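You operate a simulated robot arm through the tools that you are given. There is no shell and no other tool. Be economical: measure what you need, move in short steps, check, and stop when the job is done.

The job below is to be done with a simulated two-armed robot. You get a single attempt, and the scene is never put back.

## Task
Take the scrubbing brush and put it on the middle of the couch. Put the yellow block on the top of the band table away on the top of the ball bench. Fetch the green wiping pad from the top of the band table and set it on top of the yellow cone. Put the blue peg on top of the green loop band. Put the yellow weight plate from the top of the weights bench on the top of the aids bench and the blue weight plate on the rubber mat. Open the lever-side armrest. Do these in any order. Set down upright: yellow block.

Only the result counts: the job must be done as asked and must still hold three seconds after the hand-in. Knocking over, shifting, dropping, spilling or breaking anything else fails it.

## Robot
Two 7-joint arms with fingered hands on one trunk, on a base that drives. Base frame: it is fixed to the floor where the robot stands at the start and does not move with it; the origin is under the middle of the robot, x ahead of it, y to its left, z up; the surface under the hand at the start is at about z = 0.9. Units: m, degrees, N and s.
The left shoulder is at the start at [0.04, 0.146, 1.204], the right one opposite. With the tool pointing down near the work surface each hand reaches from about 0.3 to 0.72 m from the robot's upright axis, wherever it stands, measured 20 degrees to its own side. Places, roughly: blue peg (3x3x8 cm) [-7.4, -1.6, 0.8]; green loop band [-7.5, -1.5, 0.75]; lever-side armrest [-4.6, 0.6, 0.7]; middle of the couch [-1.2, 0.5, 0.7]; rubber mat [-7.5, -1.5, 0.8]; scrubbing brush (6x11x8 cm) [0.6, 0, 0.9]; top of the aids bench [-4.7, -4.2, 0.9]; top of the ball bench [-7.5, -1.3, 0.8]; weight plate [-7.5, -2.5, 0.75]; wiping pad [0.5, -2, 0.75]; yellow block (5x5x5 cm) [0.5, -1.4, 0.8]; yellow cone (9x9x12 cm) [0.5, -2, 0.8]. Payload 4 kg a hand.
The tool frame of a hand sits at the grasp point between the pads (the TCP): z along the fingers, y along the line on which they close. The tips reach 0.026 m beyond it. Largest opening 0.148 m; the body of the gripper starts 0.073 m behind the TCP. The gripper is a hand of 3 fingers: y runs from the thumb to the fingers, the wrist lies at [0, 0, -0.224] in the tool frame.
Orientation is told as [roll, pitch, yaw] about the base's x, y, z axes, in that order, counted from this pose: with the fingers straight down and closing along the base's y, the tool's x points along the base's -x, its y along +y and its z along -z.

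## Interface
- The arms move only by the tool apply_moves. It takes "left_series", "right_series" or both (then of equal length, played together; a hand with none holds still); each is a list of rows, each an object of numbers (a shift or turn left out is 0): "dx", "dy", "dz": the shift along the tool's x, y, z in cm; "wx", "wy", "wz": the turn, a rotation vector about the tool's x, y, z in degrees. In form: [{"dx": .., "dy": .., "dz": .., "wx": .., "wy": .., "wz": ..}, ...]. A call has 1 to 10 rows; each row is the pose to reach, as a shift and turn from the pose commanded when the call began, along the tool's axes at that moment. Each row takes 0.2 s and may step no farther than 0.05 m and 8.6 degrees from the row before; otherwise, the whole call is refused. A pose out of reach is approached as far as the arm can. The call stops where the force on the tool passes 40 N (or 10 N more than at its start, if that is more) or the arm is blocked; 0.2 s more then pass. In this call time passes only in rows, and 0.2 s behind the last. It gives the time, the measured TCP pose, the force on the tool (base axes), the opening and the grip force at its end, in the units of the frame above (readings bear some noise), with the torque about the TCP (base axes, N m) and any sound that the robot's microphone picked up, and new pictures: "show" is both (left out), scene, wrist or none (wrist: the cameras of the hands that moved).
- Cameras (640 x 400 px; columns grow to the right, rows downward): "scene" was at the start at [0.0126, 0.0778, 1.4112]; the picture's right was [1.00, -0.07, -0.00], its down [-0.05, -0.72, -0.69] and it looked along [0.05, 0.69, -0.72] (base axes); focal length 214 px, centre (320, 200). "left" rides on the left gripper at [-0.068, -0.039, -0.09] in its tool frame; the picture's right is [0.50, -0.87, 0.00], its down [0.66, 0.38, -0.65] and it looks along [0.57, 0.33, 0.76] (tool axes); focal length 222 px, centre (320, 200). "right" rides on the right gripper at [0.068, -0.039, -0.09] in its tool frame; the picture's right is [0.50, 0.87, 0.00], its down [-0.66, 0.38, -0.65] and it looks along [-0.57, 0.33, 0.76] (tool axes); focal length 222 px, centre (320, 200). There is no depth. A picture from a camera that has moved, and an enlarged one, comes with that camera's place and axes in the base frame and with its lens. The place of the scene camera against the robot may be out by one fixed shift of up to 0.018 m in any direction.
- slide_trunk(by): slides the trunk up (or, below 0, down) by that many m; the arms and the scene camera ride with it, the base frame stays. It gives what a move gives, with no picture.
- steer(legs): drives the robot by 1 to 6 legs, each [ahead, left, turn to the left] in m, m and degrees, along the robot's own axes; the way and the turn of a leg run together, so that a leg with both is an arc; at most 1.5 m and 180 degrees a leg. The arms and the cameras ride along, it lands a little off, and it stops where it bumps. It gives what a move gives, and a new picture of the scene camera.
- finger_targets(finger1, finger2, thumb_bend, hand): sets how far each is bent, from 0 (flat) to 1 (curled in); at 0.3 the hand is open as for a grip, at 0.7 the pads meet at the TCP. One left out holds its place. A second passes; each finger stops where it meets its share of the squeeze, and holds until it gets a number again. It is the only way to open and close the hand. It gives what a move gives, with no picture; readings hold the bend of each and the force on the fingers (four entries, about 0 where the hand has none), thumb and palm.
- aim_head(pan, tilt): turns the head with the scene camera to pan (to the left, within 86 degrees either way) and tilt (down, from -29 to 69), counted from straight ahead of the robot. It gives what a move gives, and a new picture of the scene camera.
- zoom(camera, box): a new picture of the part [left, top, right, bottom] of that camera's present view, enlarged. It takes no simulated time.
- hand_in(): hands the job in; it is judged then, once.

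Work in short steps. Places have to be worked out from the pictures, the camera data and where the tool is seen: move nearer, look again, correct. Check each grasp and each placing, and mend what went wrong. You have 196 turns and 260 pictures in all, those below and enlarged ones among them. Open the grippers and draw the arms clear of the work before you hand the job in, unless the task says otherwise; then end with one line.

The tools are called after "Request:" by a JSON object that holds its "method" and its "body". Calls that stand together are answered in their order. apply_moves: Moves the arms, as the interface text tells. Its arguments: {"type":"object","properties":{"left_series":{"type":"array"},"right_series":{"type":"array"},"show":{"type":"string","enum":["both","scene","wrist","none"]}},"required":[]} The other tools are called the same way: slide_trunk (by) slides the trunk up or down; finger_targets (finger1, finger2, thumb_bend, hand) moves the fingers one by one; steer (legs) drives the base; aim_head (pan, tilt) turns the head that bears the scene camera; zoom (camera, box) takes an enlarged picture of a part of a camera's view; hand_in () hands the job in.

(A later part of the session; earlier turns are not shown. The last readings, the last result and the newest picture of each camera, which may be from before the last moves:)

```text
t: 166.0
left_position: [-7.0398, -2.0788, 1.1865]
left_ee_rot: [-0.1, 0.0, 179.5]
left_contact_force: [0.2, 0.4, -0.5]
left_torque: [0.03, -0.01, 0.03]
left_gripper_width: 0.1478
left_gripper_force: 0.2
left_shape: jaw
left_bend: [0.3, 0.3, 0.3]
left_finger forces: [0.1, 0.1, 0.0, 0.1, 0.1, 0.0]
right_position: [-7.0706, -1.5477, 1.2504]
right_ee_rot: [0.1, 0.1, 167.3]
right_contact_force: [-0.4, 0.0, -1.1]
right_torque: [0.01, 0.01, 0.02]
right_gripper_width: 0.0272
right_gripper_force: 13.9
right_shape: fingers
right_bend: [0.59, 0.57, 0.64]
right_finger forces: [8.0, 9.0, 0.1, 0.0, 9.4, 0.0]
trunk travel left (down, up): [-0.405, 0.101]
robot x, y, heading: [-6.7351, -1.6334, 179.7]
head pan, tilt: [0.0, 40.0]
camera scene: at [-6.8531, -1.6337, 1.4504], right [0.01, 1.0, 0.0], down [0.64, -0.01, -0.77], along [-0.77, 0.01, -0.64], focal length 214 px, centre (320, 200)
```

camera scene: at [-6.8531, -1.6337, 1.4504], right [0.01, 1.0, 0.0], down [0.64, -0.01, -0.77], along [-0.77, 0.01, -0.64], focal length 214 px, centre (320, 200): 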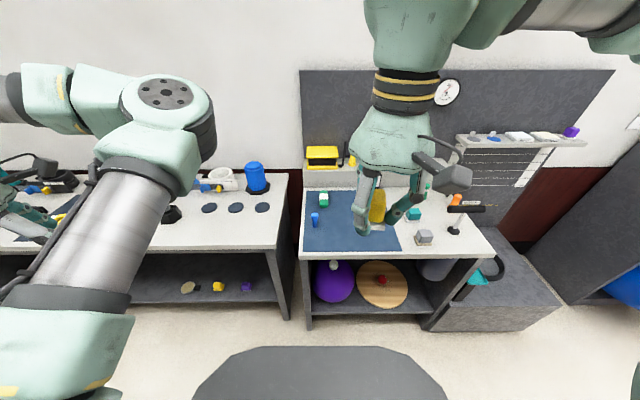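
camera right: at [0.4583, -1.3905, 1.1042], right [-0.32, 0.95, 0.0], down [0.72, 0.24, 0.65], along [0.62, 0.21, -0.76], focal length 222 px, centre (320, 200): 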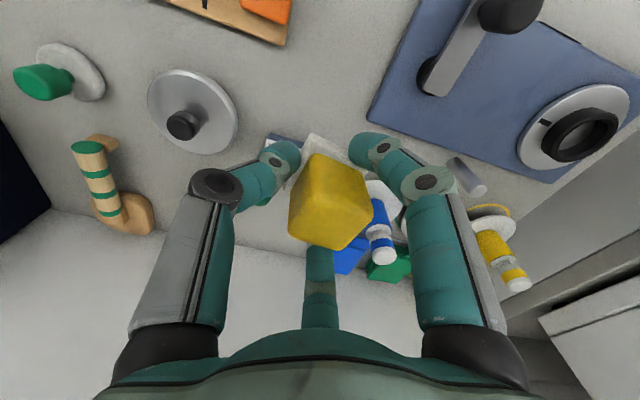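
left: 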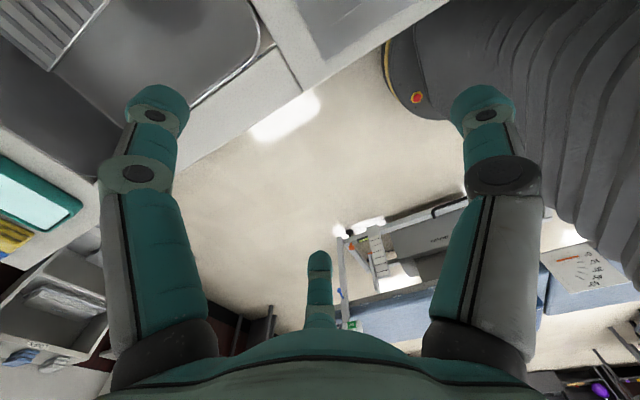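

I zoom on the ball bench to identify items and free spots.

Request:
{"method": "zoom", "body": {"camera": "scene", "box": [290, 130, 510, 270]}}

Request:
{"method": "zoom", "body": {"camera": "right", "box": [0, 0, 640, 400]}}

```text
2.86 times, centred on (400, 200) of scene
camera zoom: at [-6.8531, -1.6337, 1.4504], right [0.01, 1.0, 0.0], down [0.64, -0.01, -0.77], along [-0.77, 0.01, -0.64], focal length 613 px, centre (91, 200)
```

zoom: 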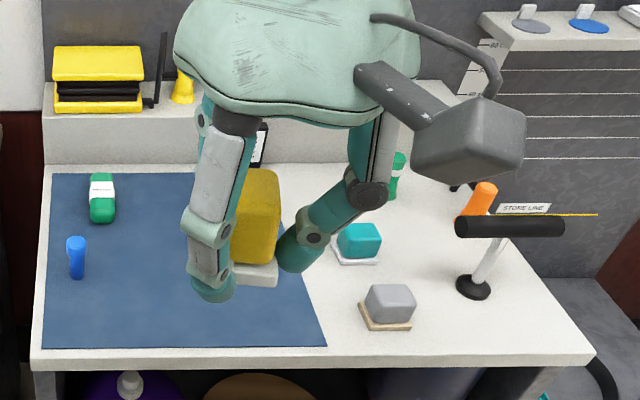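

```text
1.00 times, centred on (320, 200) of right (not enlarged: the box is as wide or as high as the picture)
camera zoom: at [-6.9957, -1.5232, 1.3416], right [0.3, -0.95, 0.0], down [-0.72, -0.23, 0.65], along [-0.62, -0.2, -0.76], focal length 222 px, centre (320, 200)
```

zoom: 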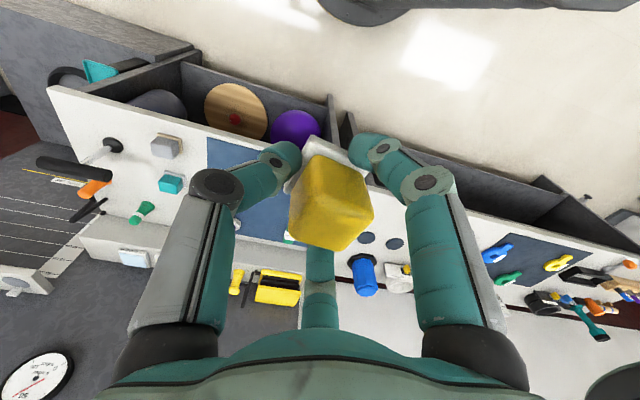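

The white top right of the mat has a likely free spot behind the teal block at about [-7.62,-1.27]. I move into working position and re-view.

Request:
{"method": "steer", "body": {"legs": [[0, -0.12, 0], [0.2, 0, 0]]}}

Request:
{"method": "zoom", "body": {"camera": "right", "box": [0, 0, 640, 400]}}

```text
t: 168.5
left_position: [-7.2361, -1.9581, 1.1876]
left_ee_rot: [0.0, -0.1, 179.5]
left_contact_force: [-0.2, 0.1, -0.8]
left_torque: [0.01, 0.05, -0.01]
left_gripper_width: 0.1481
left_gripper_force: 0.1
left_shape: jaw
left_bend: [0.3, 0.3, 0.3]
left_finger forces: [0.1, 0.0, 0.0, 0.1, 0.0, 0.1]
right_position: [-7.2655, -1.4257, 1.253]
right_ee_rot: [0.0, -0.1, 167.4]
right_contact_force: [-0.3, 1.2, -0.7]
right_torque: [0.0, 0.0, -0.01]
right_gripper_width: 0.0272
right_gripper_force: 13.4
right_shape: fingers
right_bend: [0.59, 0.57, 0.64]
right_finger forces: [8.3, 9.1, 0.0, 0.2, 9.5, 0.1]
trunk travel left (down, up): [-0.405, 0.101]
robot x, y, heading: [-6.9334, -1.5103, 179.4]
head pan, tilt: [0.0, 40.0]
camera scene: at [-7.0473, -1.5125, 1.4507], right [0.01, 1.0, 0.0], down [0.64, -0.01, -0.77], along [-0.77, 0.01, -0.64], focal length 214 px, centre (320, 200)
```

scene: 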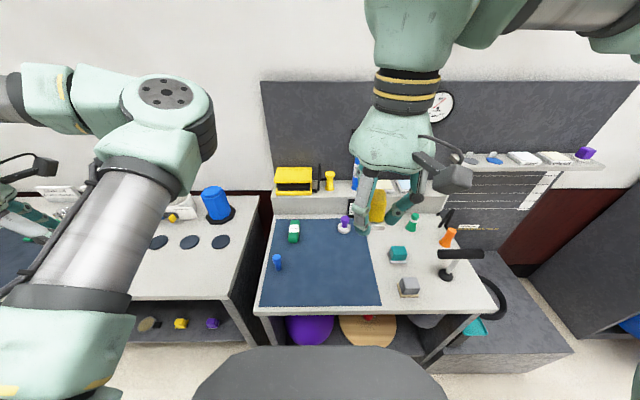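

```text
1.00 times, centred on (320, 200) of right (not enlarged: the box is as wide or as high as the picture)
camera zoom: at [-7.1901, -1.4018, 1.3425], right [0.3, -0.95, 0.0], down [-0.72, -0.23, 0.66], along [-0.63, -0.2, -0.75], focal length 222 px, centre (320, 200)
```

zoom: 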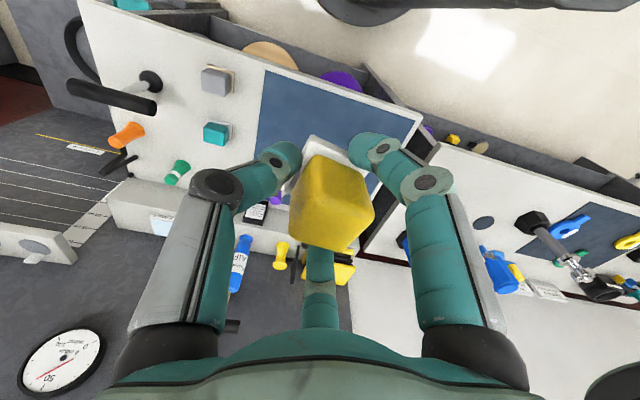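

Request:
{"method": "zoom", "body": {"camera": "scene", "box": [250, 190, 410, 310]}}

Request:
{"method": "zoom", "body": {"camera": "scene", "box": [350, 180, 510, 320]}}

```text
3.33 times, centred on (330, 250) of scene
camera zoom: at [-7.0473, -1.5125, 1.4507], right [0.01, 1.0, 0.0], down [0.64, -0.01, -0.77], along [-0.77, 0.01, -0.64], focal length 715 px, centre (287, 33)
```

zoom: 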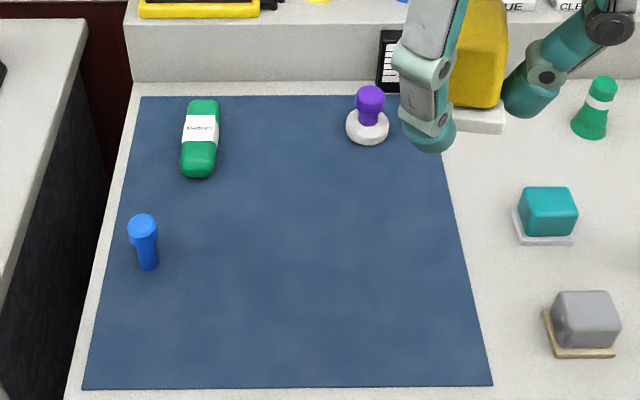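

```text
2.86 times, centred on (430, 250) of scene
camera zoom: at [-7.0473, -1.5125, 1.4507], right [0.01, 1.0, 0.0], down [0.64, -0.01, -0.77], along [-0.77, 0.01, -0.64], focal length 613 px, centre (6, 57)
```

zoom: 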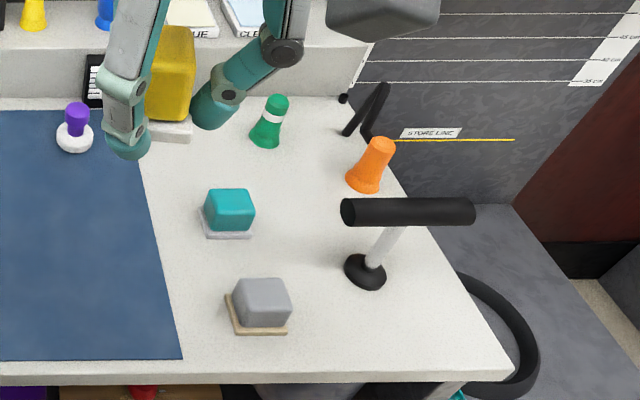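

Blue peg and green banded roll are on the mat; a free white spot lies at about [-7.64,-1.25], between mat and teal/green items. I step a bit closer and lower the trunk.

Request:
{"method": "steer", "body": {"legs": [[0, -0.08, 0], [0.06, 0, 0]]}}

Request:
{"method": "slide_trunk", "body": {"by": -0.15}}

Request:
{"method": "zoom", "body": {"camera": "right", "box": [0, 0, 640, 400]}}

```text
t: 170.1
left_position: [-7.2909, -1.8787, 1.189]
left_ee_rot: [-0.1, -0.4, 179.5]
left_contact_force: [0.8, -0.6, 0.3]
left_torque: [0.03, 0.04, 0.01]
left_gripper_width: 0.1477
left_gripper_force: 0.1
left_shape: jaw
left_bend: [0.3, 0.3, 0.3]
left_finger forces: [0.1, 0.1, 0.0, 0.0, 0.0, 0.0]
right_position: [-7.3181, -1.3474, 1.2545]
right_ee_rot: [0.0, -0.5, 167.5]
right_contact_force: [0.1, 0.0, -0.3]
right_torque: [0.05, 0.08, -0.01]
right_gripper_width: 0.0272
right_gripper_force: 13.3
right_shape: fingers
right_bend: [0.59, 0.57, 0.64]
right_finger forces: [8.2, 9.1, 0.0, 0.0, 9.5, 0.0]
trunk travel left (down, up): [-0.405, 0.101]
robot x, y, heading: [-6.9939, -1.4325, 179.4]
head pan, tilt: [0.0, 40.0]
camera scene: at [-7.1007, -1.4348, 1.4511], right [0.01, 1.0, 0.0], down [0.64, 0.0, -0.77], along [-0.77, 0.01, -0.64], focal length 214 px, centre (320, 200)
```

scene: 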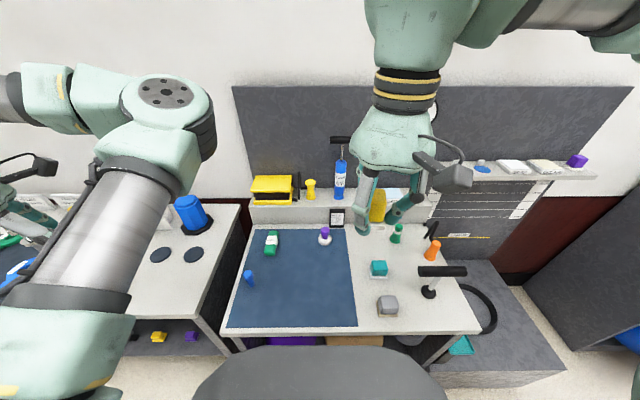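

```text
t: 171.8
left_position: [-7.2981, -1.8757, 1.0376]
left_ee_rot: [-0.1, 0.1, 179.4]
left_contact_force: [-0.6, -0.6, -0.4]
left_torque: [0.02, -0.01, 0.0]
left_gripper_width: 0.1476
left_gripper_force: 0.1
left_shape: jaw
left_bend: [0.3, 0.3, 0.3]
left_finger forces: [0.1, 0.1, 0.0, 0.1, 0.1, 0.0]
right_position: [-7.3262, -1.345, 1.1034]
right_ee_rot: [0.1, -0.2, 167.4]
right_contact_force: [1.0, -1.2, -0.3]
right_torque: [-0.02, 0.01, -0.01]
right_gripper_width: 0.0273
right_gripper_force: 13.4
right_shape: fingers
right_bend: [0.59, 0.57, 0.64]
right_finger forces: [8.1, 9.1, 0.0, 0.0, 9.5, 0.0]
trunk travel left (down, up): [-0.255, 0.251]
robot x, y, heading: [-6.9924, -1.4292, 179.5]
head pan, tilt: [0.0, 40.0]
```

```text
1.00 times, centred on (320, 200) of right (not enlarged: the box is as wide or as high as the picture)
camera zoom: at [-7.2516, -1.3207, 1.1926], right [0.3, -0.95, 0.0], down [-0.72, -0.23, 0.66], along [-0.62, -0.2, -0.76], focal length 222 px, centre (320, 200)
```

zoom: 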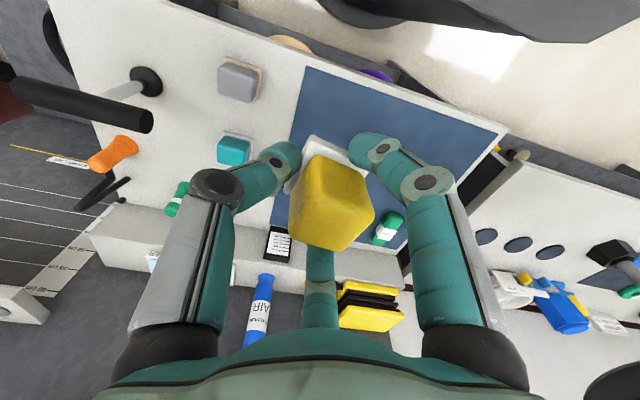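

I move the block over the free spot at z≈1.0 and check by wrist camera.

Request:
{"method": "apply_moves", "body": {"right_series": [{"dx": -4.5, "dy": -0.3}, {"dx": -9, "dy": -0.8}, {"dx": -13.5, "dy": -1.2}, {"dx": -18, "dy": -1.6, "dz": 1}, {"dx": -22.5, "dy": -2, "dz": 3}, {"dx": -26, "dy": -2.3, "dz": 6}, {"dx": -28, "dy": -2.3, "dz": 9}], "show": "both"}}

```text
t: 173.4
left_position: [-7.2988, -1.876, 1.0381]
left_ee_rot: [0.0, 0.2, 179.4]
left_contact_force: [0.3, 0.0, 0.3]
left_torque: [0.02, 0.0, 0.04]
left_gripper_width: 0.1478
left_gripper_force: 0.2
left_shape: jaw
left_bend: [0.3, 0.3, 0.3]
left_finger forces: [0.0, 0.0, 0.0, 0.0, 0.1, 0.0]
right_position: [-7.5975, -1.2603, 1.0082]
right_ee_rot: [0.1, 0.0, 167.3]
right_contact_force: [-0.2, 0.0, -0.3]
right_torque: [-0.01, -0.02, -0.03]
right_gripper_width: 0.027
right_gripper_force: 12.6
right_shape: fingers
right_bend: [0.59, 0.57, 0.64]
right_finger forces: [8.1, 9.1, 0.0, 0.0, 9.3, 0.0]
trunk travel left (down, up): [-0.255, 0.251]
robot x, y, heading: [-6.9879, -1.4282, 179.6]
head pan, tilt: [0.0, 40.0]
camera scene: at [-7.1109, -1.431, 1.3007], right [0.01, 1.0, 0.0], down [0.64, -0.01, -0.77], along [-0.77, 0.01, -0.64], focal length 214 px, centre (320, 200)
camera right: at [-7.5225, -1.2371, 1.0987], right [0.3, -0.95, 0.0], down [-0.72, -0.23, 0.65], along [-0.62, -0.2, -0.76], focal length 222 px, centre (320, 200)
```

scene: 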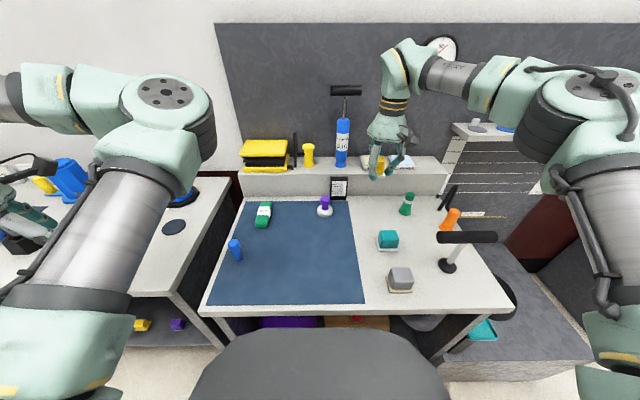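
right: 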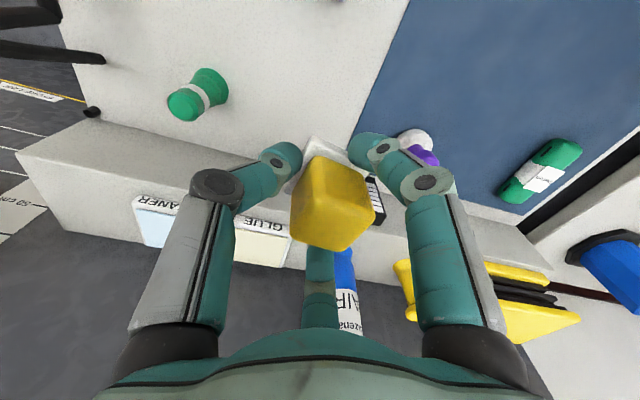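

The landing point (320,92 in the wrist view) is clear white top; I bias 1.2 cm toward me for shelf clearance and descend.

Request:
{"method": "apply_moves", "body": {"right_series": [{"dx": 1.2, "dz": 3}, {"dx": 1.2, "dz": 7}, {"dx": 1.2, "dz": 11}, {"dx": 1.2, "dz": 14}], "show": "both"}}

```text
t: 174.4
left_position: [-7.299, -1.8738, 1.0376]
left_ee_rot: [0.0, 0.0, 179.4]
left_contact_force: [0.0, 0.1, 0.9]
left_torque: [-0.03, 0.0, 0.03]
left_gripper_width: 0.1479
left_gripper_force: 0.0
left_shape: jaw
left_bend: [0.3, 0.3, 0.3]
left_finger forces: [0.1, 0.0, 0.1, 0.0, 0.1, 0.1]
right_position: [-7.5826, -1.263, 0.8702]
right_ee_rot: [0.1, 0.0, 167.3]
right_contact_force: [0.3, -0.2, -1.0]
right_torque: [-0.03, -0.01, 0.01]
right_gripper_width: 0.0267
right_gripper_force: 12.9
right_shape: fingers
right_bend: [0.59, 0.57, 0.64]
right_finger forces: [8.1, 8.9, 0.1, 0.1, 9.1, 0.0]
trunk travel left (down, up): [-0.255, 0.251]
robot x, y, heading: [-6.9878, -1.4331, 179.5]
head pan, tilt: [0.0, 40.0]
camera scene: at [-7.1105, -1.4309, 1.3008], right [0.01, 1.0, 0.0], down [0.64, -0.01, -0.77], along [-0.77, 0.01, -0.64], focal length 214 px, centre (320, 200)
camera right: at [-7.509, -1.239, 0.9602], right [0.3, -0.95, 0.0], down [-0.72, -0.22, 0.65], along [-0.62, -0.2, -0.76], focal length 222 px, centre (320, 200)
```

scene: 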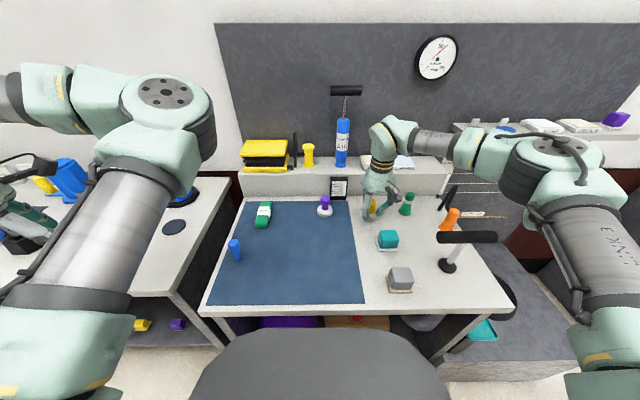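
right: 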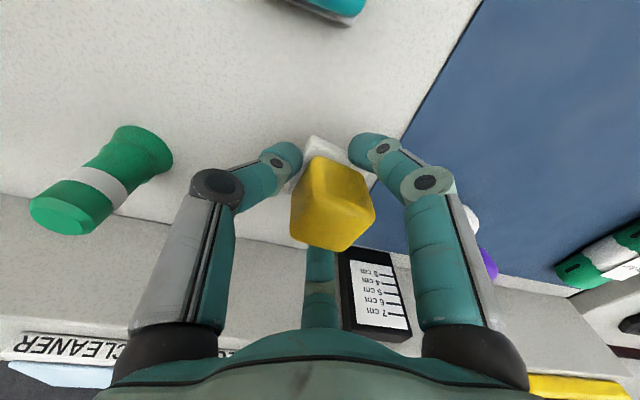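

Still clear all around. I go down in small steps toward contact.

Request:
{"method": "apply_moves", "body": {"right_series": [{"dz": 1}, {"dz": 2}, {"dz": 2.5}, {"dz": 3}, {"dz": 3.3}], "show": "none"}}

```text
t: 175.7
left_position: [-7.2976, -1.8752, 1.0383]
left_ee_rot: [0.0, 0.0, 179.5]
left_contact_force: [-0.3, -0.3, -0.4]
left_torque: [-0.01, 0.03, -0.02]
left_gripper_width: 0.1479
left_gripper_force: 0.0
left_shape: jaw
left_bend: [0.3, 0.3, 0.3]
left_finger forces: [0.0, 0.0, 0.0, 0.0, 0.0, 0.0]
right_position: [-7.5823, -1.2642, 0.8382]
right_ee_rot: [0.2, 0.0, 167.4]
right_contact_force: [0.3, 0.4, -0.9]
right_torque: [0.01, -0.01, -0.02]
right_gripper_width: 0.0265
right_gripper_force: 12.8
right_shape: fingers
right_bend: [0.59, 0.57, 0.64]
right_finger forces: [8.0, 8.9, 0.1, 0.1, 9.1, 0.1]
trunk travel left (down, up): [-0.255, 0.251]
robot x, y, heading: [-6.9927, -1.4307, 179.5]
head pan, tilt: [0.0, 40.0]
```

Request:
{"method": "apply_moves", "body": {"right_series": [{"dz": 0.4}, {"dz": 0.8}, {"dz": 1.1}], "show": "wrist"}}

```text
t: 176.4
left_position: [-7.2952, -1.8764, 1.0383]
left_ee_rot: [-0.1, -0.1, 179.4]
left_contact_force: [0.2, 0.2, 0.0]
left_torque: [0.0, 0.03, 0.0]
left_gripper_width: 0.1477
left_gripper_force: 0.0
left_shape: jaw
left_bend: [0.3, 0.3, 0.3]
left_finger forces: [0.1, 0.1, 0.1, 0.0, 0.1, 0.0]
right_position: [-7.5829, -1.2637, 0.8343]
right_ee_rot: [0.4, -0.6, 167.5]
right_contact_force: [-1.0, 2.3, 26.4]
right_torque: [-0.35, 0.36, -0.03]
right_gripper_width: 0.026
right_gripper_force: 28.0
right_shape: fingers
right_bend: [0.59, 0.57, 0.64]
right_finger forces: [19.5, 24.6, 0.0, 0.1, 11.7, 0.1]
trunk travel left (down, up): [-0.255, 0.251]
robot x, y, heading: [-6.9889, -1.4312, 179.2]
head pan, tilt: [0.0, 40.0]
camera right: at [-7.5081, -1.2407, 0.9225], right [0.3, -0.95, 0.0], down [-0.72, -0.22, 0.66], along [-0.63, -0.2, -0.75], focal length 222 px, centre (320, 200)
```

right: 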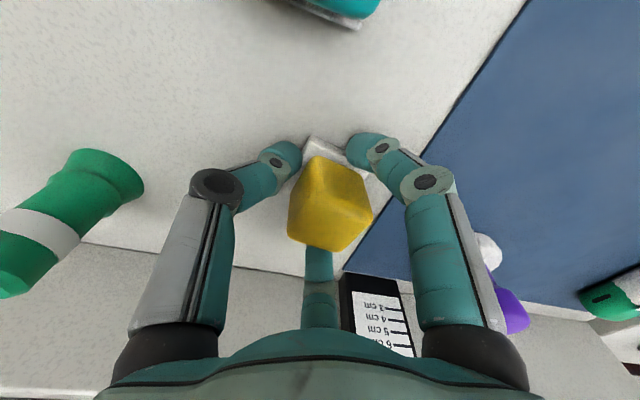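

Contact (bench z≈0.797). I relieve the pressure slightly and open the fingers to 0.43.

Request:
{"method": "apply_moves", "body": {"right_series": [{"dz": -0.5}], "show": "none"}}

Request:
{"method": "finger_targets", "body": {"hand": "right", "finger1": 0.43, "finger2": 0.43, "thumb_bend": 0.43}}

Request:
{"method": "apply_moves", "body": {"right_series": [{"dz": -3}, {"dz": -7}, {"dz": -11}, {"dz": -15}, {"dz": -18}], "show": "both"}}

```text
t: 176.8
left_position: [-7.2978, -1.8759, 1.0372]
left_ee_rot: [0.0, 0.0, 179.5]
left_contact_force: [-0.3, 0.9, 1.0]
left_torque: [0.0, 0.03, -0.01]
left_gripper_width: 0.1481
left_gripper_force: 0.1
left_shape: jaw
left_bend: [0.3, 0.3, 0.3]
left_finger forces: [0.0, 0.1, 0.0, 0.0, 0.0, 0.1]
right_position: [-7.5837, -1.2654, 0.8335]
right_ee_rot: [0.0, -0.2, 167.4]
right_contact_force: [-3.1, 0.0, 12.3]
right_torque: [-0.17, 0.49, 0.01]
right_gripper_width: 0.0264
right_gripper_force: 19.2
right_shape: fingers
right_bend: [0.59, 0.57, 0.64]
right_finger forces: [8.1, 21.0, 0.0, 0.0, 9.4, 0.0]
trunk travel left (down, up): [-0.255, 0.251]
robot x, y, heading: [-6.9908, -1.4336, 179.1]
head pan, tilt: [0.0, 40.0]
```

```text
t: 177.8
left_position: [-7.2966, -1.8759, 1.039]
left_ee_rot: [0.0, 0.0, 179.5]
left_contact_force: [-0.9, 0.2, 0.5]
left_torque: [0.0, 0.01, 0.02]
left_gripper_width: 0.1477
left_gripper_force: 0.0
left_shape: jaw
left_bend: [0.3, 0.3, 0.3]
left_finger forces: [0.0, 0.1, 0.0, 0.0, 0.0, 0.1]
right_position: [-7.583, -1.2636, 0.8318]
right_ee_rot: [0.0, 0.0, 167.5]
right_contact_force: [0.8, 0.2, 1.3]
right_torque: [-0.03, 0.07, 0.0]
right_gripper_width: 0.0848
right_gripper_force: 0.6
right_shape: fingers
right_bend: [0.43, 0.43, 0.43]
right_finger forces: [0.1, 1.0, 0.1, 0.0, 0.1, 0.1]
trunk travel left (down, up): [-0.255, 0.251]
robot x, y, heading: [-6.9905, -1.4301, 179.4]
head pan, tilt: [0.0, 40.0]
```

```text
t: 179.1
left_position: [-7.2984, -1.8777, 1.0378]
left_ee_rot: [0.1, 0.0, 179.5]
left_contact_force: [0.5, 0.2, -0.3]
left_torque: [0.0, -0.01, 0.04]
left_gripper_width: 0.1478
left_gripper_force: 0.0
left_shape: jaw
left_bend: [0.3, 0.3, 0.3]
left_finger forces: [0.0, 0.0, 0.0, 0.0, 0.0, 0.0]
right_position: [-7.5816, -1.2635, 1.0154]
right_ee_rot: [0.0, 0.0, 167.4]
right_contact_force: [0.0, 0.9, -0.3]
right_torque: [-0.04, 0.0, 0.0]
right_gripper_width: 0.085
right_gripper_force: 0.0
right_shape: fingers
right_bend: [0.43, 0.43, 0.43]
right_finger forces: [0.0, 0.1, 0.1, 0.1, 0.0, 0.0]
trunk travel left (down, up): [-0.255, 0.251]
robot x, y, heading: [-6.9917, -1.4312, 179.1]
head pan, tilt: [0.0, 40.0]
camera scene: at [-7.1093, -1.4315, 1.3009], right [0.01, 1.0, 0.0], down [0.64, -0.01, -0.77], along [-0.77, 0.01, -0.64], focal length 214 px, centre (320, 200)
camera right: at [-7.5069, -1.2391, 1.1042], right [0.3, -0.95, 0.0], down [-0.72, -0.23, 0.65], along [-0.62, -0.2, -0.76], focal length 222 px, centre (320, 200)
```

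scene: 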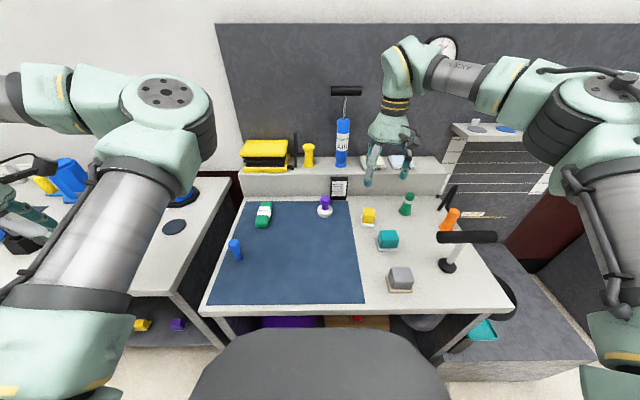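
right: 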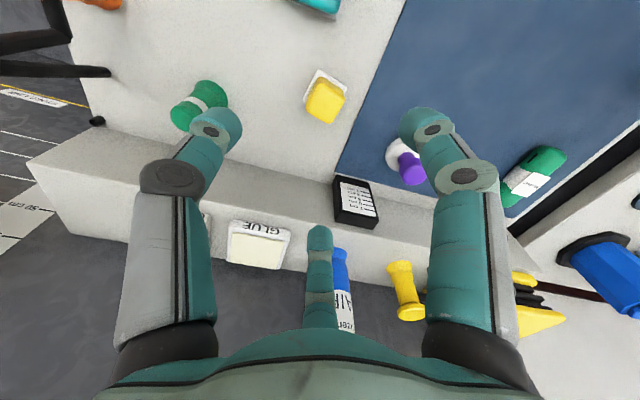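

The block stands upright on the ball bench top. Next the blue peg and the green band: I retract a bit and shift the robot left for the right hand.

Request:
{"method": "apply_moves", "body": {"right_series": [{"dx": 4.5, "dz": -1}, {"dx": 9, "dz": -3}, {"dx": 13, "dz": -5}, {"dx": 17, "dy": 2, "dz": -6}, {"dx": 21, "dy": 4, "dz": -6}], "show": "none"}}

Request:
{"method": "steer", "body": {"legs": [[0, 0.2, 0]]}}

Request:
{"method": "zoom", "body": {"camera": "right", "box": [0, 0, 640, 400]}}

```text
t: 180.2
left_position: [-7.2977, -1.877, 1.0373]
left_ee_rot: [-0.1, 0.1, 179.4]
left_contact_force: [0.1, -0.2, -0.2]
left_torque: [-0.02, 0.04, -0.02]
left_gripper_width: 0.1477
left_gripper_force: 0.0
left_shape: jaw
left_bend: [0.3, 0.3, 0.3]
left_finger forces: [0.0, 0.1, 0.0, 0.1, 0.0, 0.0]
right_position: [-7.3839, -1.3505, 1.0735]
right_ee_rot: [0.1, -0.1, 167.3]
right_contact_force: [0.5, -0.1, -0.1]
right_torque: [0.0, 0.0, 0.0]
right_gripper_width: 0.0849
right_gripper_force: 0.1
right_shape: fingers
right_bend: [0.43, 0.43, 0.43]
right_finger forces: [0.0, 0.0, 0.0, 0.0, 0.0, 0.1]
trunk travel left (down, up): [-0.255, 0.251]
robot x, y, heading: [-6.9923, -1.4286, 179.5]
head pan, tilt: [0.0, 40.0]
```

```text
t: 181.8
left_position: [-7.2957, -2.078, 1.0373]
left_ee_rot: [-0.1, 0.0, 179.8]
left_contact_force: [-0.7, -0.4, -0.1]
left_torque: [0.02, 0.03, 0.01]
left_gripper_width: 0.1481
left_gripper_force: 0.1
left_shape: jaw
left_bend: [0.3, 0.3, 0.3]
left_finger forces: [0.0, 0.0, 0.0, 0.2, 0.2, 0.0]
right_position: [-7.3872, -1.5517, 1.0743]
right_ee_rot: [0.0, 0.0, 167.7]
right_contact_force: [-0.8, -1.2, 0.1]
right_torque: [0.04, -0.02, -0.02]
right_gripper_width: 0.0851
right_gripper_force: 0.1
right_shape: fingers
right_bend: [0.43, 0.43, 0.43]
right_finger forces: [0.1, 0.0, 0.0, 0.0, 0.0, 0.1]
trunk travel left (down, up): [-0.255, 0.251]
robot x, y, heading: [-6.9951, -1.6298, 179.8]
head pan, tilt: [0.0, 40.0]
camera scene: at [-7.1112, -1.6324, 1.3009], right [0.0, 1.0, 0.0], down [0.64, 0.0, -0.77], along [-0.77, 0.0, -0.64], focal length 214 px, centre (320, 200)
```

scene: 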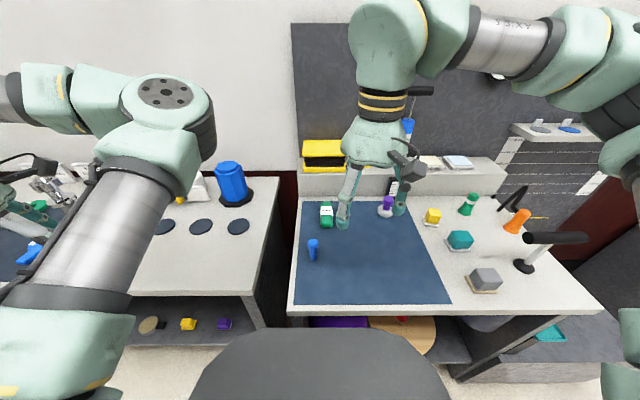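

```text
1.00 times, centred on (320, 200) of right (not enlarged: the box is as wide or as high as the picture)
camera zoom: at [-7.312, -1.5269, 1.1643], right [0.3, -0.95, 0.0], down [-0.72, -0.23, 0.65], along [-0.62, -0.2, -0.76], focal length 222 px, centre (320, 200)
```

zoom: 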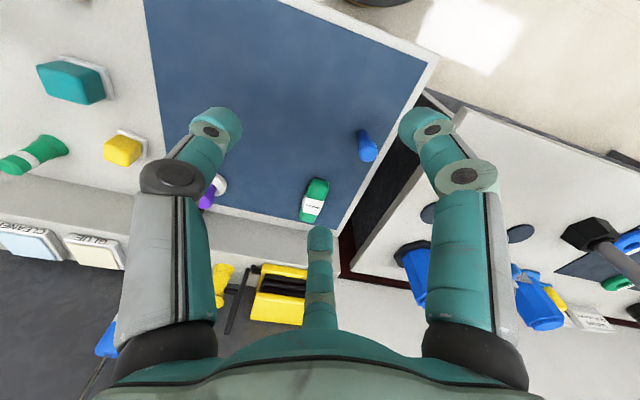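

Request:
{"method": "zoom", "body": {"camera": "right", "box": [270, 100, 430, 240]}}

Request:
{"method": "zoom", "body": {"camera": "scene", "box": [290, 190, 370, 270]}}

```text
2.86 times, centred on (350, 170) of right
camera zoom: at [-7.312, -1.5269, 1.1643], right [0.3, -0.95, 0.0], down [-0.72, -0.23, 0.65], along [-0.62, -0.2, -0.76], focal length 635 px, centre (234, 286)
```

zoom: 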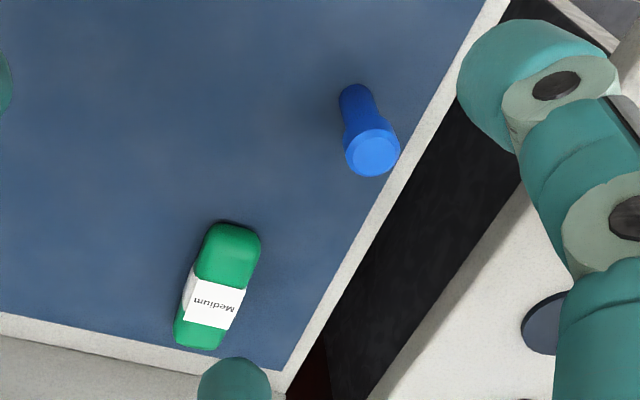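

```text
5.00 times, centred on (330, 230) of scene
camera zoom: at [-7.1112, -1.6324, 1.3009], right [0.0, 1.0, 0.0], down [0.64, 0.0, -0.77], along [-0.77, 0.0, -0.64], focal length 1072 px, centre (270, 50)
```

zoom: 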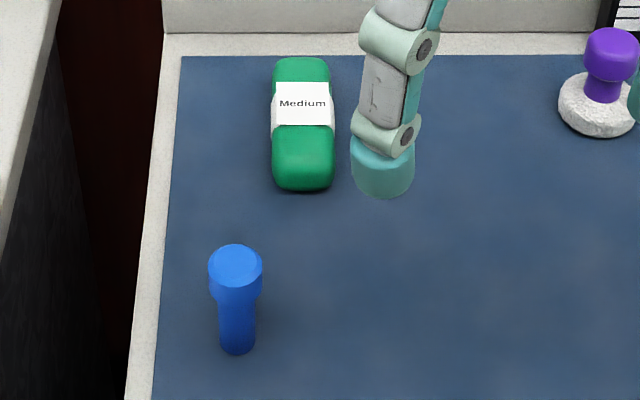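

Peg (flared head on top) at ≈[-7.443,-1.644]; the band is a flat-topped bundle. I move over the peg and part-way down.

Request:
{"method": "apply_moves", "body": {"right_series": [{"dx": -1, "dy": 3.5}, {"dx": -2.2, "dy": 7}, {"dx": -3.5, "dy": 10.2}, {"dx": -3.5, "dy": 10.2, "dz": 4.5}, {"dx": -3.5, "dy": 10.2, "dz": 9}, {"dx": -3.5, "dy": 10.2, "dz": 13}], "show": "wrist"}}

```text
t: 183.2
left_position: [-7.2971, -2.0786, 1.0384]
left_ee_rot: [0.1, 0.1, 179.8]
left_contact_force: [-0.3, -0.2, -0.1]
left_torque: [0.01, -0.02, 0.0]
left_gripper_width: 0.1479
left_gripper_force: 0.1
left_shape: jaw
left_bend: [0.3, 0.3, 0.3]
left_finger forces: [0.1, 0.0, 0.1, 0.0, 0.0, 0.0]
right_position: [-7.4454, -1.6436, 0.9408]
right_ee_rot: [0.1, 0.0, 167.8]
right_contact_force: [-0.9, -0.1, 0.3]
right_torque: [-0.02, 0.03, -0.01]
right_gripper_width: 0.085
right_gripper_force: 0.1
right_shape: fingers
right_bend: [0.43, 0.43, 0.43]
right_finger forces: [0.1, 0.0, 0.1, 0.1, 0.0, 0.1]
trunk travel left (down, up): [-0.255, 0.251]
robot x, y, heading: [-6.9931, -1.6327, 179.8]
head pan, tilt: [0.0, 40.0]
camera right: at [-7.3705, -1.6197, 1.031], right [0.3, -0.95, 0.0], down [-0.72, -0.23, 0.65], along [-0.62, -0.2, -0.76], focal length 222 px, centre (320, 200)
```

right: 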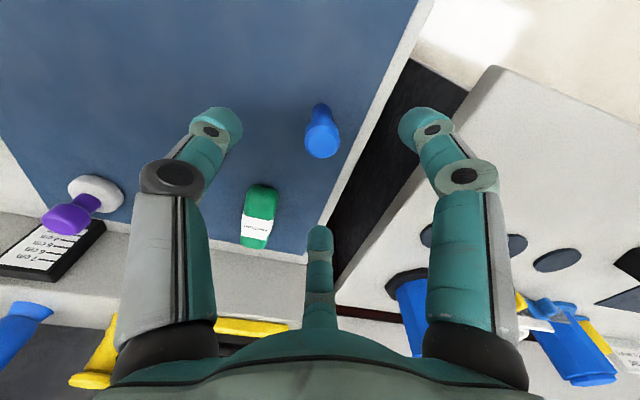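

The peg is centred. I descend to z≈0.858 and close on its head.

Request:
{"method": "apply_moves", "body": {"right_series": [{"dz": 4}, {"dz": 7}, {"dz": 8.3}], "show": "none"}}

Request:
{"method": "finger_targets", "body": {"hand": "right", "finger1": 0.7, "finger2": 0.7, "thumb_bend": 0.7}}

Request:
{"method": "apply_moves", "body": {"right_series": [{"dz": -2}, {"dz": -5}, {"dz": -9}], "show": "wrist"}}

```text
t: 184.1
left_position: [-7.2954, -2.0776, 1.0381]
left_ee_rot: [0.1, 0.0, 179.8]
left_contact_force: [-0.7, -0.5, 0.6]
left_torque: [-0.01, 0.01, 0.05]
left_gripper_width: 0.1478
left_gripper_force: 0.1
left_shape: jaw
left_bend: [0.3, 0.3, 0.3]
left_finger forces: [0.0, 0.1, 0.0, 0.0, 0.1, 0.0]
right_position: [-7.444, -1.642, 0.8596]
right_ee_rot: [-0.1, 0.0, 167.7]
right_contact_force: [0.2, 0.0, 0.4]
right_torque: [0.01, 0.01, -0.01]
right_gripper_width: 0.0849
right_gripper_force: 0.1
right_shape: fingers
right_bend: [0.43, 0.43, 0.43]
right_finger forces: [0.0, 0.0, 0.1, 0.0, 0.1, 0.1]
trunk travel left (down, up): [-0.255, 0.251]
robot x, y, heading: [-6.991, -1.631, 179.9]
head pan, tilt: [0.0, 40.0]
```

```text
t: 185.1
left_position: [-7.2965, -2.0775, 1.0389]
left_ee_rot: [0.0, 0.0, 179.9]
left_contact_force: [0.6, -0.3, -0.8]
left_torque: [-0.01, 0.01, 0.02]
left_gripper_width: 0.1478
left_gripper_force: 0.1
left_shape: jaw
left_bend: [0.3, 0.3, 0.3]
left_finger forces: [0.1, 0.0, 0.0, 0.0, 0.1, 0.0]
right_position: [-7.4449, -1.6429, 0.8601]
right_ee_rot: [0.1, 0.0, 167.7]
right_contact_force: [0.0, -0.2, 0.0]
right_torque: [0.04, 0.01, -0.01]
right_gripper_width: 0.0104
right_gripper_force: 6.5
right_shape: fingers
right_bend: [0.65, 0.65, 0.68]
right_finger forces: [4.6, 4.5, 0.0, 0.1, 3.8, 0.1]
trunk travel left (down, up): [-0.255, 0.251]
robot x, y, heading: [-6.9901, -1.6295, 179.8]
head pan, tilt: [0.0, 40.0]
```

```text
t: 185.8
left_position: [-7.2957, -2.0793, 1.0385]
left_ee_rot: [-0.1, 0.1, 179.6]
left_contact_force: [0.9, 0.2, 0.7]
left_torque: [-0.01, 0.03, 0.01]
left_gripper_width: 0.1481
left_gripper_force: 0.0
left_shape: jaw
left_bend: [0.3, 0.3, 0.3]
left_finger forces: [0.0, 0.0, 0.1, 0.0, 0.0, 0.0]
right_position: [-7.443, -1.6478, 0.9495]
right_ee_rot: [0.1, 0.0, 167.8]
right_contact_force: [0.0, -0.1, 0.5]
right_torque: [-0.03, 0.01, 0.02]
right_gripper_width: 0.0106
right_gripper_force: 6.7
right_shape: fingers
right_bend: [0.65, 0.65, 0.68]
right_finger forces: [4.6, 4.6, 0.0, 0.0, 3.6, 0.0]
trunk travel left (down, up): [-0.255, 0.251]
robot x, y, heading: [-6.9914, -1.6293, 179.9]
head pan, tilt: [0.0, 40.0]
camera right: at [-7.3698, -1.6225, 1.0402], right [0.3, -0.95, 0.0], down [-0.72, -0.23, 0.65], along [-0.62, -0.2, -0.76], focal length 222 px, centre (320, 200)
```

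right: 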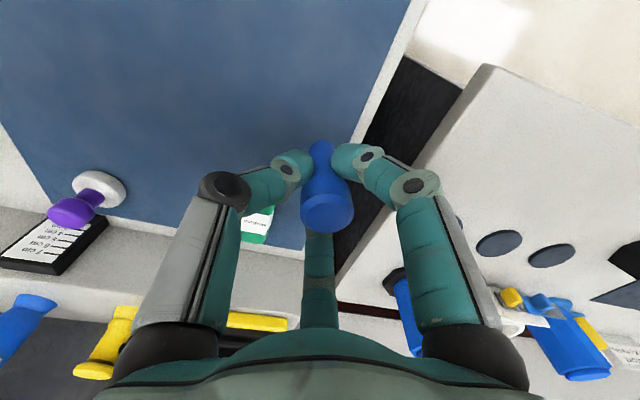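

Peg is held upright. Band top centre triangulates to ≈[-7.603,-1.607,≈0.82]. I move the peg over it.

Request:
{"method": "apply_moves", "body": {"right_series": [{"dx": -4, "dz": -2}, {"dx": -8, "dz": -2}, {"dx": -12, "dy": -0.5, "dz": -2}, {"dx": -16, "dy": -0.7, "dz": -2}], "show": "wrist"}}

Request:
{"method": "zoom", "body": {"camera": "scene", "box": [280, 140, 380, 240]}}

Request:
{"method": "zoom", "body": {"camera": "right", "box": [240, 80, 400, 220]}}

```text
t: 186.8
left_position: [-7.2972, -2.08, 1.037]
left_ee_rot: [-0.1, -0.1, 179.7]
left_contact_force: [-0.4, -1.6, 1.0]
left_torque: [-0.01, -0.04, 0.01]
left_gripper_width: 0.148
left_gripper_force: 0.1
left_shape: jaw
left_bend: [0.3, 0.3, 0.3]
left_finger forces: [0.1, 0.2, 0.0, 0.1, 0.0, 0.0]
right_position: [-7.6022, -1.6041, 0.9683]
right_ee_rot: [0.0, 0.1, 167.8]
right_contact_force: [0.7, -0.5, -0.5]
right_torque: [0.0, 0.0, 0.03]
right_gripper_width: 0.0104
right_gripper_force: 6.1
right_shape: fingers
right_bend: [0.65, 0.65, 0.68]
right_finger forces: [4.5, 4.5, 0.1, 0.0, 3.5, 0.0]
trunk travel left (down, up): [-0.255, 0.251]
robot x, y, heading: [-6.9923, -1.6355, 179.8]
head pan, tilt: [0.0, 40.0]
camera right: at [-7.5273, -1.5795, 1.0589], right [0.31, -0.95, 0.0], down [-0.72, -0.23, 0.65], along [-0.62, -0.2, -0.76], focal length 222 px, centre (320, 200)
```

right: 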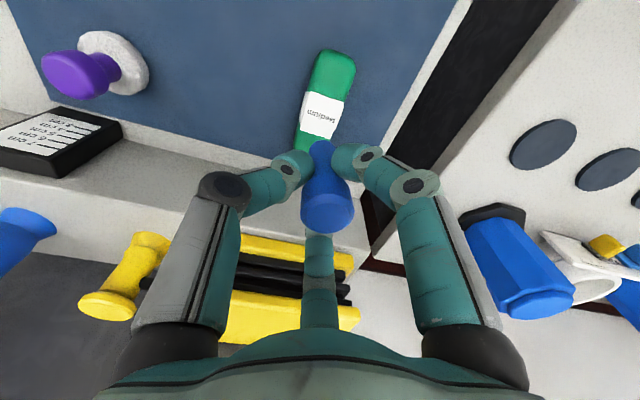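

```text
4.00 times, centred on (330, 190) of scene
camera zoom: at [-7.112, -1.6335, 1.3008], right [0.0, 1.0, 0.0], down [0.64, 0.0, -0.77], along [-0.77, 0.0, -0.64], focal length 858 px, centre (280, 240)
```

zoom: 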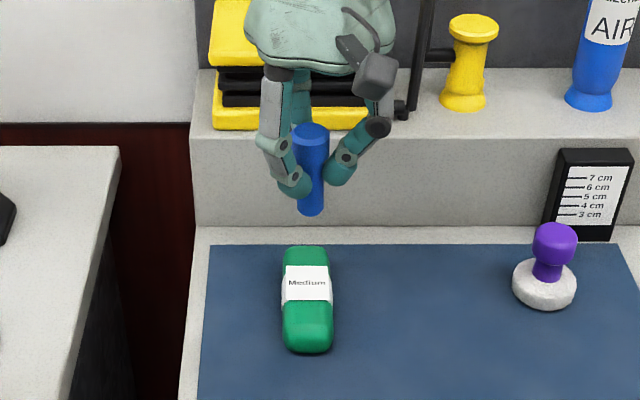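

```text
2.86 times, centred on (320, 150) of right
camera zoom: at [-7.5273, -1.5795, 1.0589], right [0.31, -0.95, 0.0], down [-0.72, -0.23, 0.65], along [-0.62, -0.2, -0.76], focal length 635 px, centre (320, 343)
```

zoom: 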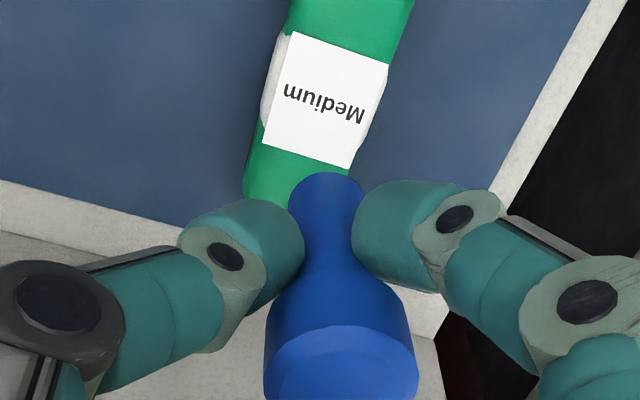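

Label centre ≈[-7.607,-1.607], band centre ≈[-7.597,-1.607]. I fine-adjust and descend.

Request:
{"method": "apply_moves", "body": {"right_series": [{"dx": 0.4, "dy": 0.3, "dz": 2}, {"dx": 0.4, "dy": 0.3, "dz": 5}, {"dx": 0.4, "dy": 0.3, "dz": 6.5}], "show": "wrist"}}

Request:
{"method": "zoom", "body": {"camera": "scene", "box": [280, 140, 380, 240]}}

```text
t: 187.7
left_position: [-7.2962, -2.0775, 1.0382]
left_ee_rot: [0.0, 0.0, 179.8]
left_contact_force: [-0.1, 0.3, 0.1]
left_torque: [0.03, 0.02, 0.03]
left_gripper_width: 0.1478
left_gripper_force: 0.1
left_shape: jaw
left_bend: [0.3, 0.3, 0.3]
left_finger forces: [0.0, 0.0, 0.0, 0.0, 0.0, 0.0]
right_position: [-7.5939, -1.6064, 0.9054]
right_ee_rot: [0.2, 0.1, 167.7]
right_contact_force: [0.0, 0.5, -0.3]
right_torque: [-0.05, -0.04, -0.01]
right_gripper_width: 0.0107
right_gripper_force: 6.1
right_shape: fingers
right_bend: [0.65, 0.65, 0.68]
right_finger forces: [4.6, 4.5, 0.0, 0.0, 3.5, 0.0]
trunk travel left (down, up): [-0.255, 0.251]
robot x, y, heading: [-6.9916, -1.6308, 179.7]
head pan, tilt: [0.0, 40.0]
camera right: at [-7.519, -1.5821, 0.9959], right [0.3, -0.95, 0.0], down [-0.72, -0.23, 0.66], along [-0.62, -0.2, -0.76], focal length 222 px, centre (320, 200)
```

right: 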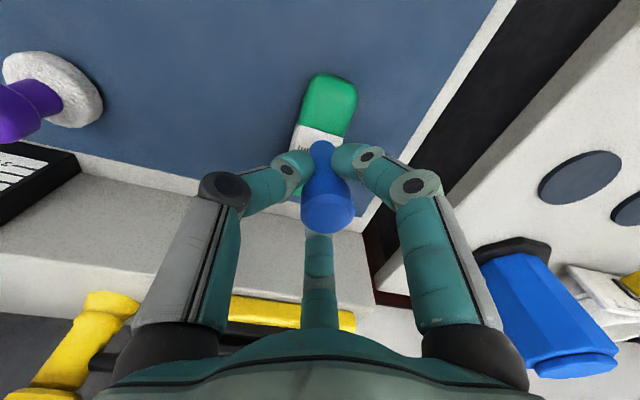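

```text
4.00 times, centred on (330, 190) of scene
camera zoom: at [-7.1112, -1.6325, 1.3009], right [0.0, 1.0, 0.0], down [0.64, 0.0, -0.77], along [-0.77, 0.0, -0.64], focal length 858 px, centre (280, 240)
```

zoom: 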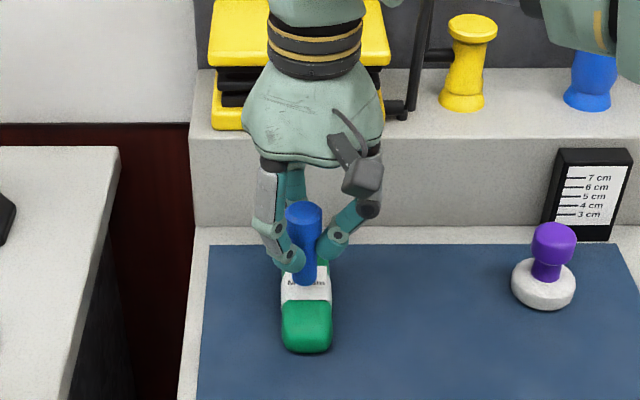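

Aligned. I nudge 0.7 cm toward me for shelf clearance and descend in small steps.

Request:
{"method": "apply_moves", "body": {"right_series": [{"dx": 0.7, "dz": 0.5}, {"dx": 0.7, "dz": 1}, {"dx": 0.7, "dz": 1.4}], "show": "none"}}

```text
t: 188.4
left_position: [-7.2973, -2.0786, 1.0376]
left_ee_rot: [0.0, 0.1, 179.7]
left_contact_force: [0.1, 0.7, -0.1]
left_torque: [0.02, -0.03, 0.01]
left_gripper_width: 0.1481
left_gripper_force: 0.1
left_shape: jaw
left_bend: [0.3, 0.3, 0.3]
left_finger forces: [0.1, 0.0, 0.0, 0.0, 0.1, 0.0]
right_position: [-7.5864, -1.6081, 0.8918]
right_ee_rot: [0.1, 0.0, 167.7]
right_contact_force: [0.6, 0.2, -0.6]
right_torque: [0.0, 0.01, -0.01]
right_gripper_width: 0.0103
right_gripper_force: 6.6
right_shape: fingers
right_bend: [0.65, 0.65, 0.68]
right_finger forces: [4.6, 4.5, 0.0, 0.0, 3.5, 0.0]
trunk travel left (down, up): [-0.255, 0.251]
robot x, y, heading: [-6.9942, -1.6307, 179.9]
head pan, tilt: [0.0, 40.0]
```

Request:
{"method": "apply_moves", "body": {"right_series": [{"dz": 0.3}, {"dz": 0.6}], "show": "none"}}

Request:
{"method": "apply_moves", "body": {"right_series": [{"dz": 0.2}, {"dz": 0.4}], "show": "none"}}

```text
t: 189.1
left_position: [-7.2959, -2.0773, 1.0389]
left_ee_rot: [-0.1, -0.1, 179.7]
left_contact_force: [0.2, 0.5, 0.1]
left_torque: [-0.02, 0.01, -0.04]
left_gripper_width: 0.1477
left_gripper_force: 0.1
left_shape: jaw
left_bend: [0.3, 0.3, 0.3]
left_finger forces: [0.0, 0.1, 0.1, 0.0, 0.0, 0.1]
right_position: [-7.5878, -1.6088, 0.8886]
right_ee_rot: [0.2, -0.3, 167.8]
right_contact_force: [0.4, 1.7, 11.9]
right_torque: [0.04, -0.01, -0.03]
right_gripper_width: 0.01
right_gripper_force: 9.0
right_shape: fingers
right_bend: [0.65, 0.65, 0.68]
right_finger forces: [6.2, 6.0, 0.1, 0.0, 6.0, 0.0]
trunk travel left (down, up): [-0.255, 0.251]
robot x, y, heading: [-6.9945, -1.6314, 179.6]
head pan, tilt: [0.0, 40.0]
```

```text
t: 189.7
left_position: [-7.2946, -2.0774, 1.0386]
left_ee_rot: [0.0, -0.1, 179.8]
left_contact_force: [-0.4, -0.5, -0.1]
left_torque: [0.03, -0.03, 0.0]
left_gripper_width: 0.1479
left_gripper_force: 0.1
left_shape: jaw
left_bend: [0.3, 0.3, 0.3]
left_finger forces: [0.0, 0.1, 0.0, 0.0, 0.1, 0.1]
right_position: [-7.5861, -1.6085, 0.8833]
right_ee_rot: [0.2, -0.2, 167.7]
right_contact_force: [-0.8, 2.4, 11.4]
right_torque: [-0.01, 0.04, -0.01]
right_gripper_width: 0.0084
right_gripper_force: 8.8
right_shape: fingers
right_bend: [0.66, 0.65, 0.69]
right_finger forces: [5.3, 7.1, 0.0, 0.0, 4.7, 0.0]
trunk travel left (down, up): [-0.255, 0.251]
robot x, y, heading: [-6.9952, -1.6303, 179.8]
head pan, tilt: [0.0, 40.0]
```

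Contact; I relieve slightly and release.

Request:
{"method": "apply_moves", "body": {"right_series": [{"dz": -0.25}], "show": "none"}}

Request:
{"method": "finger_targets", "body": {"hand": "right", "finger1": 0.45, "finger2": 0.45, "thumb_bend": 0.45}}

Request:
{"method": "apply_moves", "body": {"right_series": [{"dz": -2}, {"dz": -5}, {"dz": -9}, {"dz": -13}], "show": "both"}}

```text
t: 190.1
left_position: [-7.2961, -2.0796, 1.0376]
left_ee_rot: [0.0, 0.1, 179.9]
left_contact_force: [-0.3, -0.6, -0.2]
left_torque: [0.01, 0.02, 0.0]
left_gripper_width: 0.1479
left_gripper_force: 0.1
left_shape: jaw
left_bend: [0.3, 0.3, 0.3]
left_finger forces: [0.1, 0.0, 0.0, 0.0, 0.0, 0.0]
right_position: [-7.5866, -1.6088, 0.8848]
right_ee_rot: [-0.1, -0.1, 167.8]
right_contact_force: [-2.0, 0.2, 5.5]
right_torque: [-0.03, 0.06, -0.04]
right_gripper_width: 0.0089
right_gripper_force: 7.1
right_shape: fingers
right_bend: [0.66, 0.65, 0.69]
right_finger forces: [4.8, 6.2, 0.0, 0.0, 3.5, 0.0]
trunk travel left (down, up): [-0.255, 0.251]
robot x, y, heading: [-6.9916, -1.6324, 179.9]
head pan, tilt: [0.0, 40.0]
```

```text
t: 191.1
left_position: [-7.2963, -2.0784, 1.0384]
left_ee_rot: [0.0, 0.1, 179.9]
left_contact_force: [-0.1, 0.2, 0.2]
left_torque: [0.01, -0.01, 0.03]
left_gripper_width: 0.1479
left_gripper_force: 0.0
left_shape: jaw
left_bend: [0.3, 0.3, 0.3]
left_finger forces: [0.0, 0.1, 0.0, 0.0, 0.0, 0.1]
right_position: [-7.5878, -1.6082, 0.8852]
right_ee_rot: [0.1, 0.0, 167.7]
right_contact_force: [0.5, 0.7, -1.2]
right_torque: [0.0, 0.01, -0.01]
right_gripper_width: 0.078
right_gripper_force: 0.1
right_shape: fingers
right_bend: [0.45, 0.45, 0.45]
right_finger forces: [0.1, 0.0, 0.1, 0.1, 0.2, 0.1]
trunk travel left (down, up): [-0.255, 0.251]
robot x, y, heading: [-6.9923, -1.6272, 179.6]
head pan, tilt: [0.0, 40.0]
```

```text
t: 192.1
left_position: [-7.296, -2.078, 1.0384]
left_ee_rot: [0.0, 0.1, 179.8]
left_contact_force: [-0.1, 0.3, -0.2]
left_torque: [-0.01, 0.05, 0.01]
left_gripper_width: 0.1481
left_gripper_force: 0.1
left_shape: jaw
left_bend: [0.3, 0.3, 0.3]
left_finger forces: [0.1, 0.0, 0.1, 0.0, 0.0, 0.1]
right_position: [-7.5855, -1.6068, 1.0163]
right_ee_rot: [0.0, 0.0, 167.8]
right_contact_force: [0.5, -0.6, -1.0]
right_torque: [0.02, 0.0, -0.04]
right_gripper_width: 0.078
right_gripper_force: 0.0
right_shape: fingers
right_bend: [0.45, 0.45, 0.45]
right_finger forces: [0.0, 0.1, 0.0, 0.1, 0.0, 0.0]
trunk travel left (down, up): [-0.255, 0.251]
robot x, y, heading: [-6.9931, -1.6337, 179.8]
head pan, tilt: [0.0, 40.0]
camera scene: at [-7.1104, -1.6333, 1.3009], right [0.0, 1.0, 0.0], down [0.64, 0.0, -0.77], along [-0.77, 0.0, -0.64], focal length 214 px, centre (320, 200)
camera right: at [-7.5109, -1.5827, 1.1071], right [0.3, -0.95, 0.0], down [-0.72, -0.23, 0.65], along [-0.62, -0.2, -0.76], focal length 222 px, centre (320, 200)
```

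scene: 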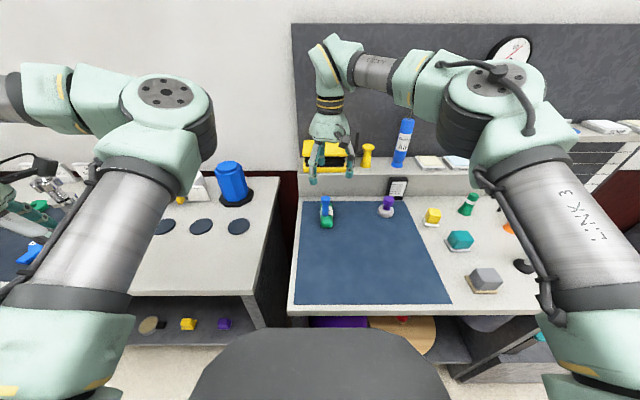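
right: 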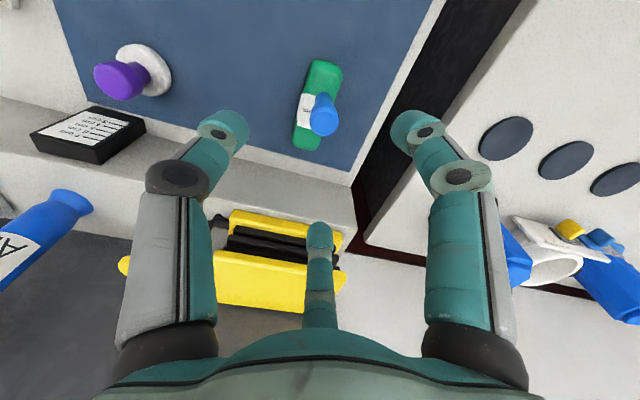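

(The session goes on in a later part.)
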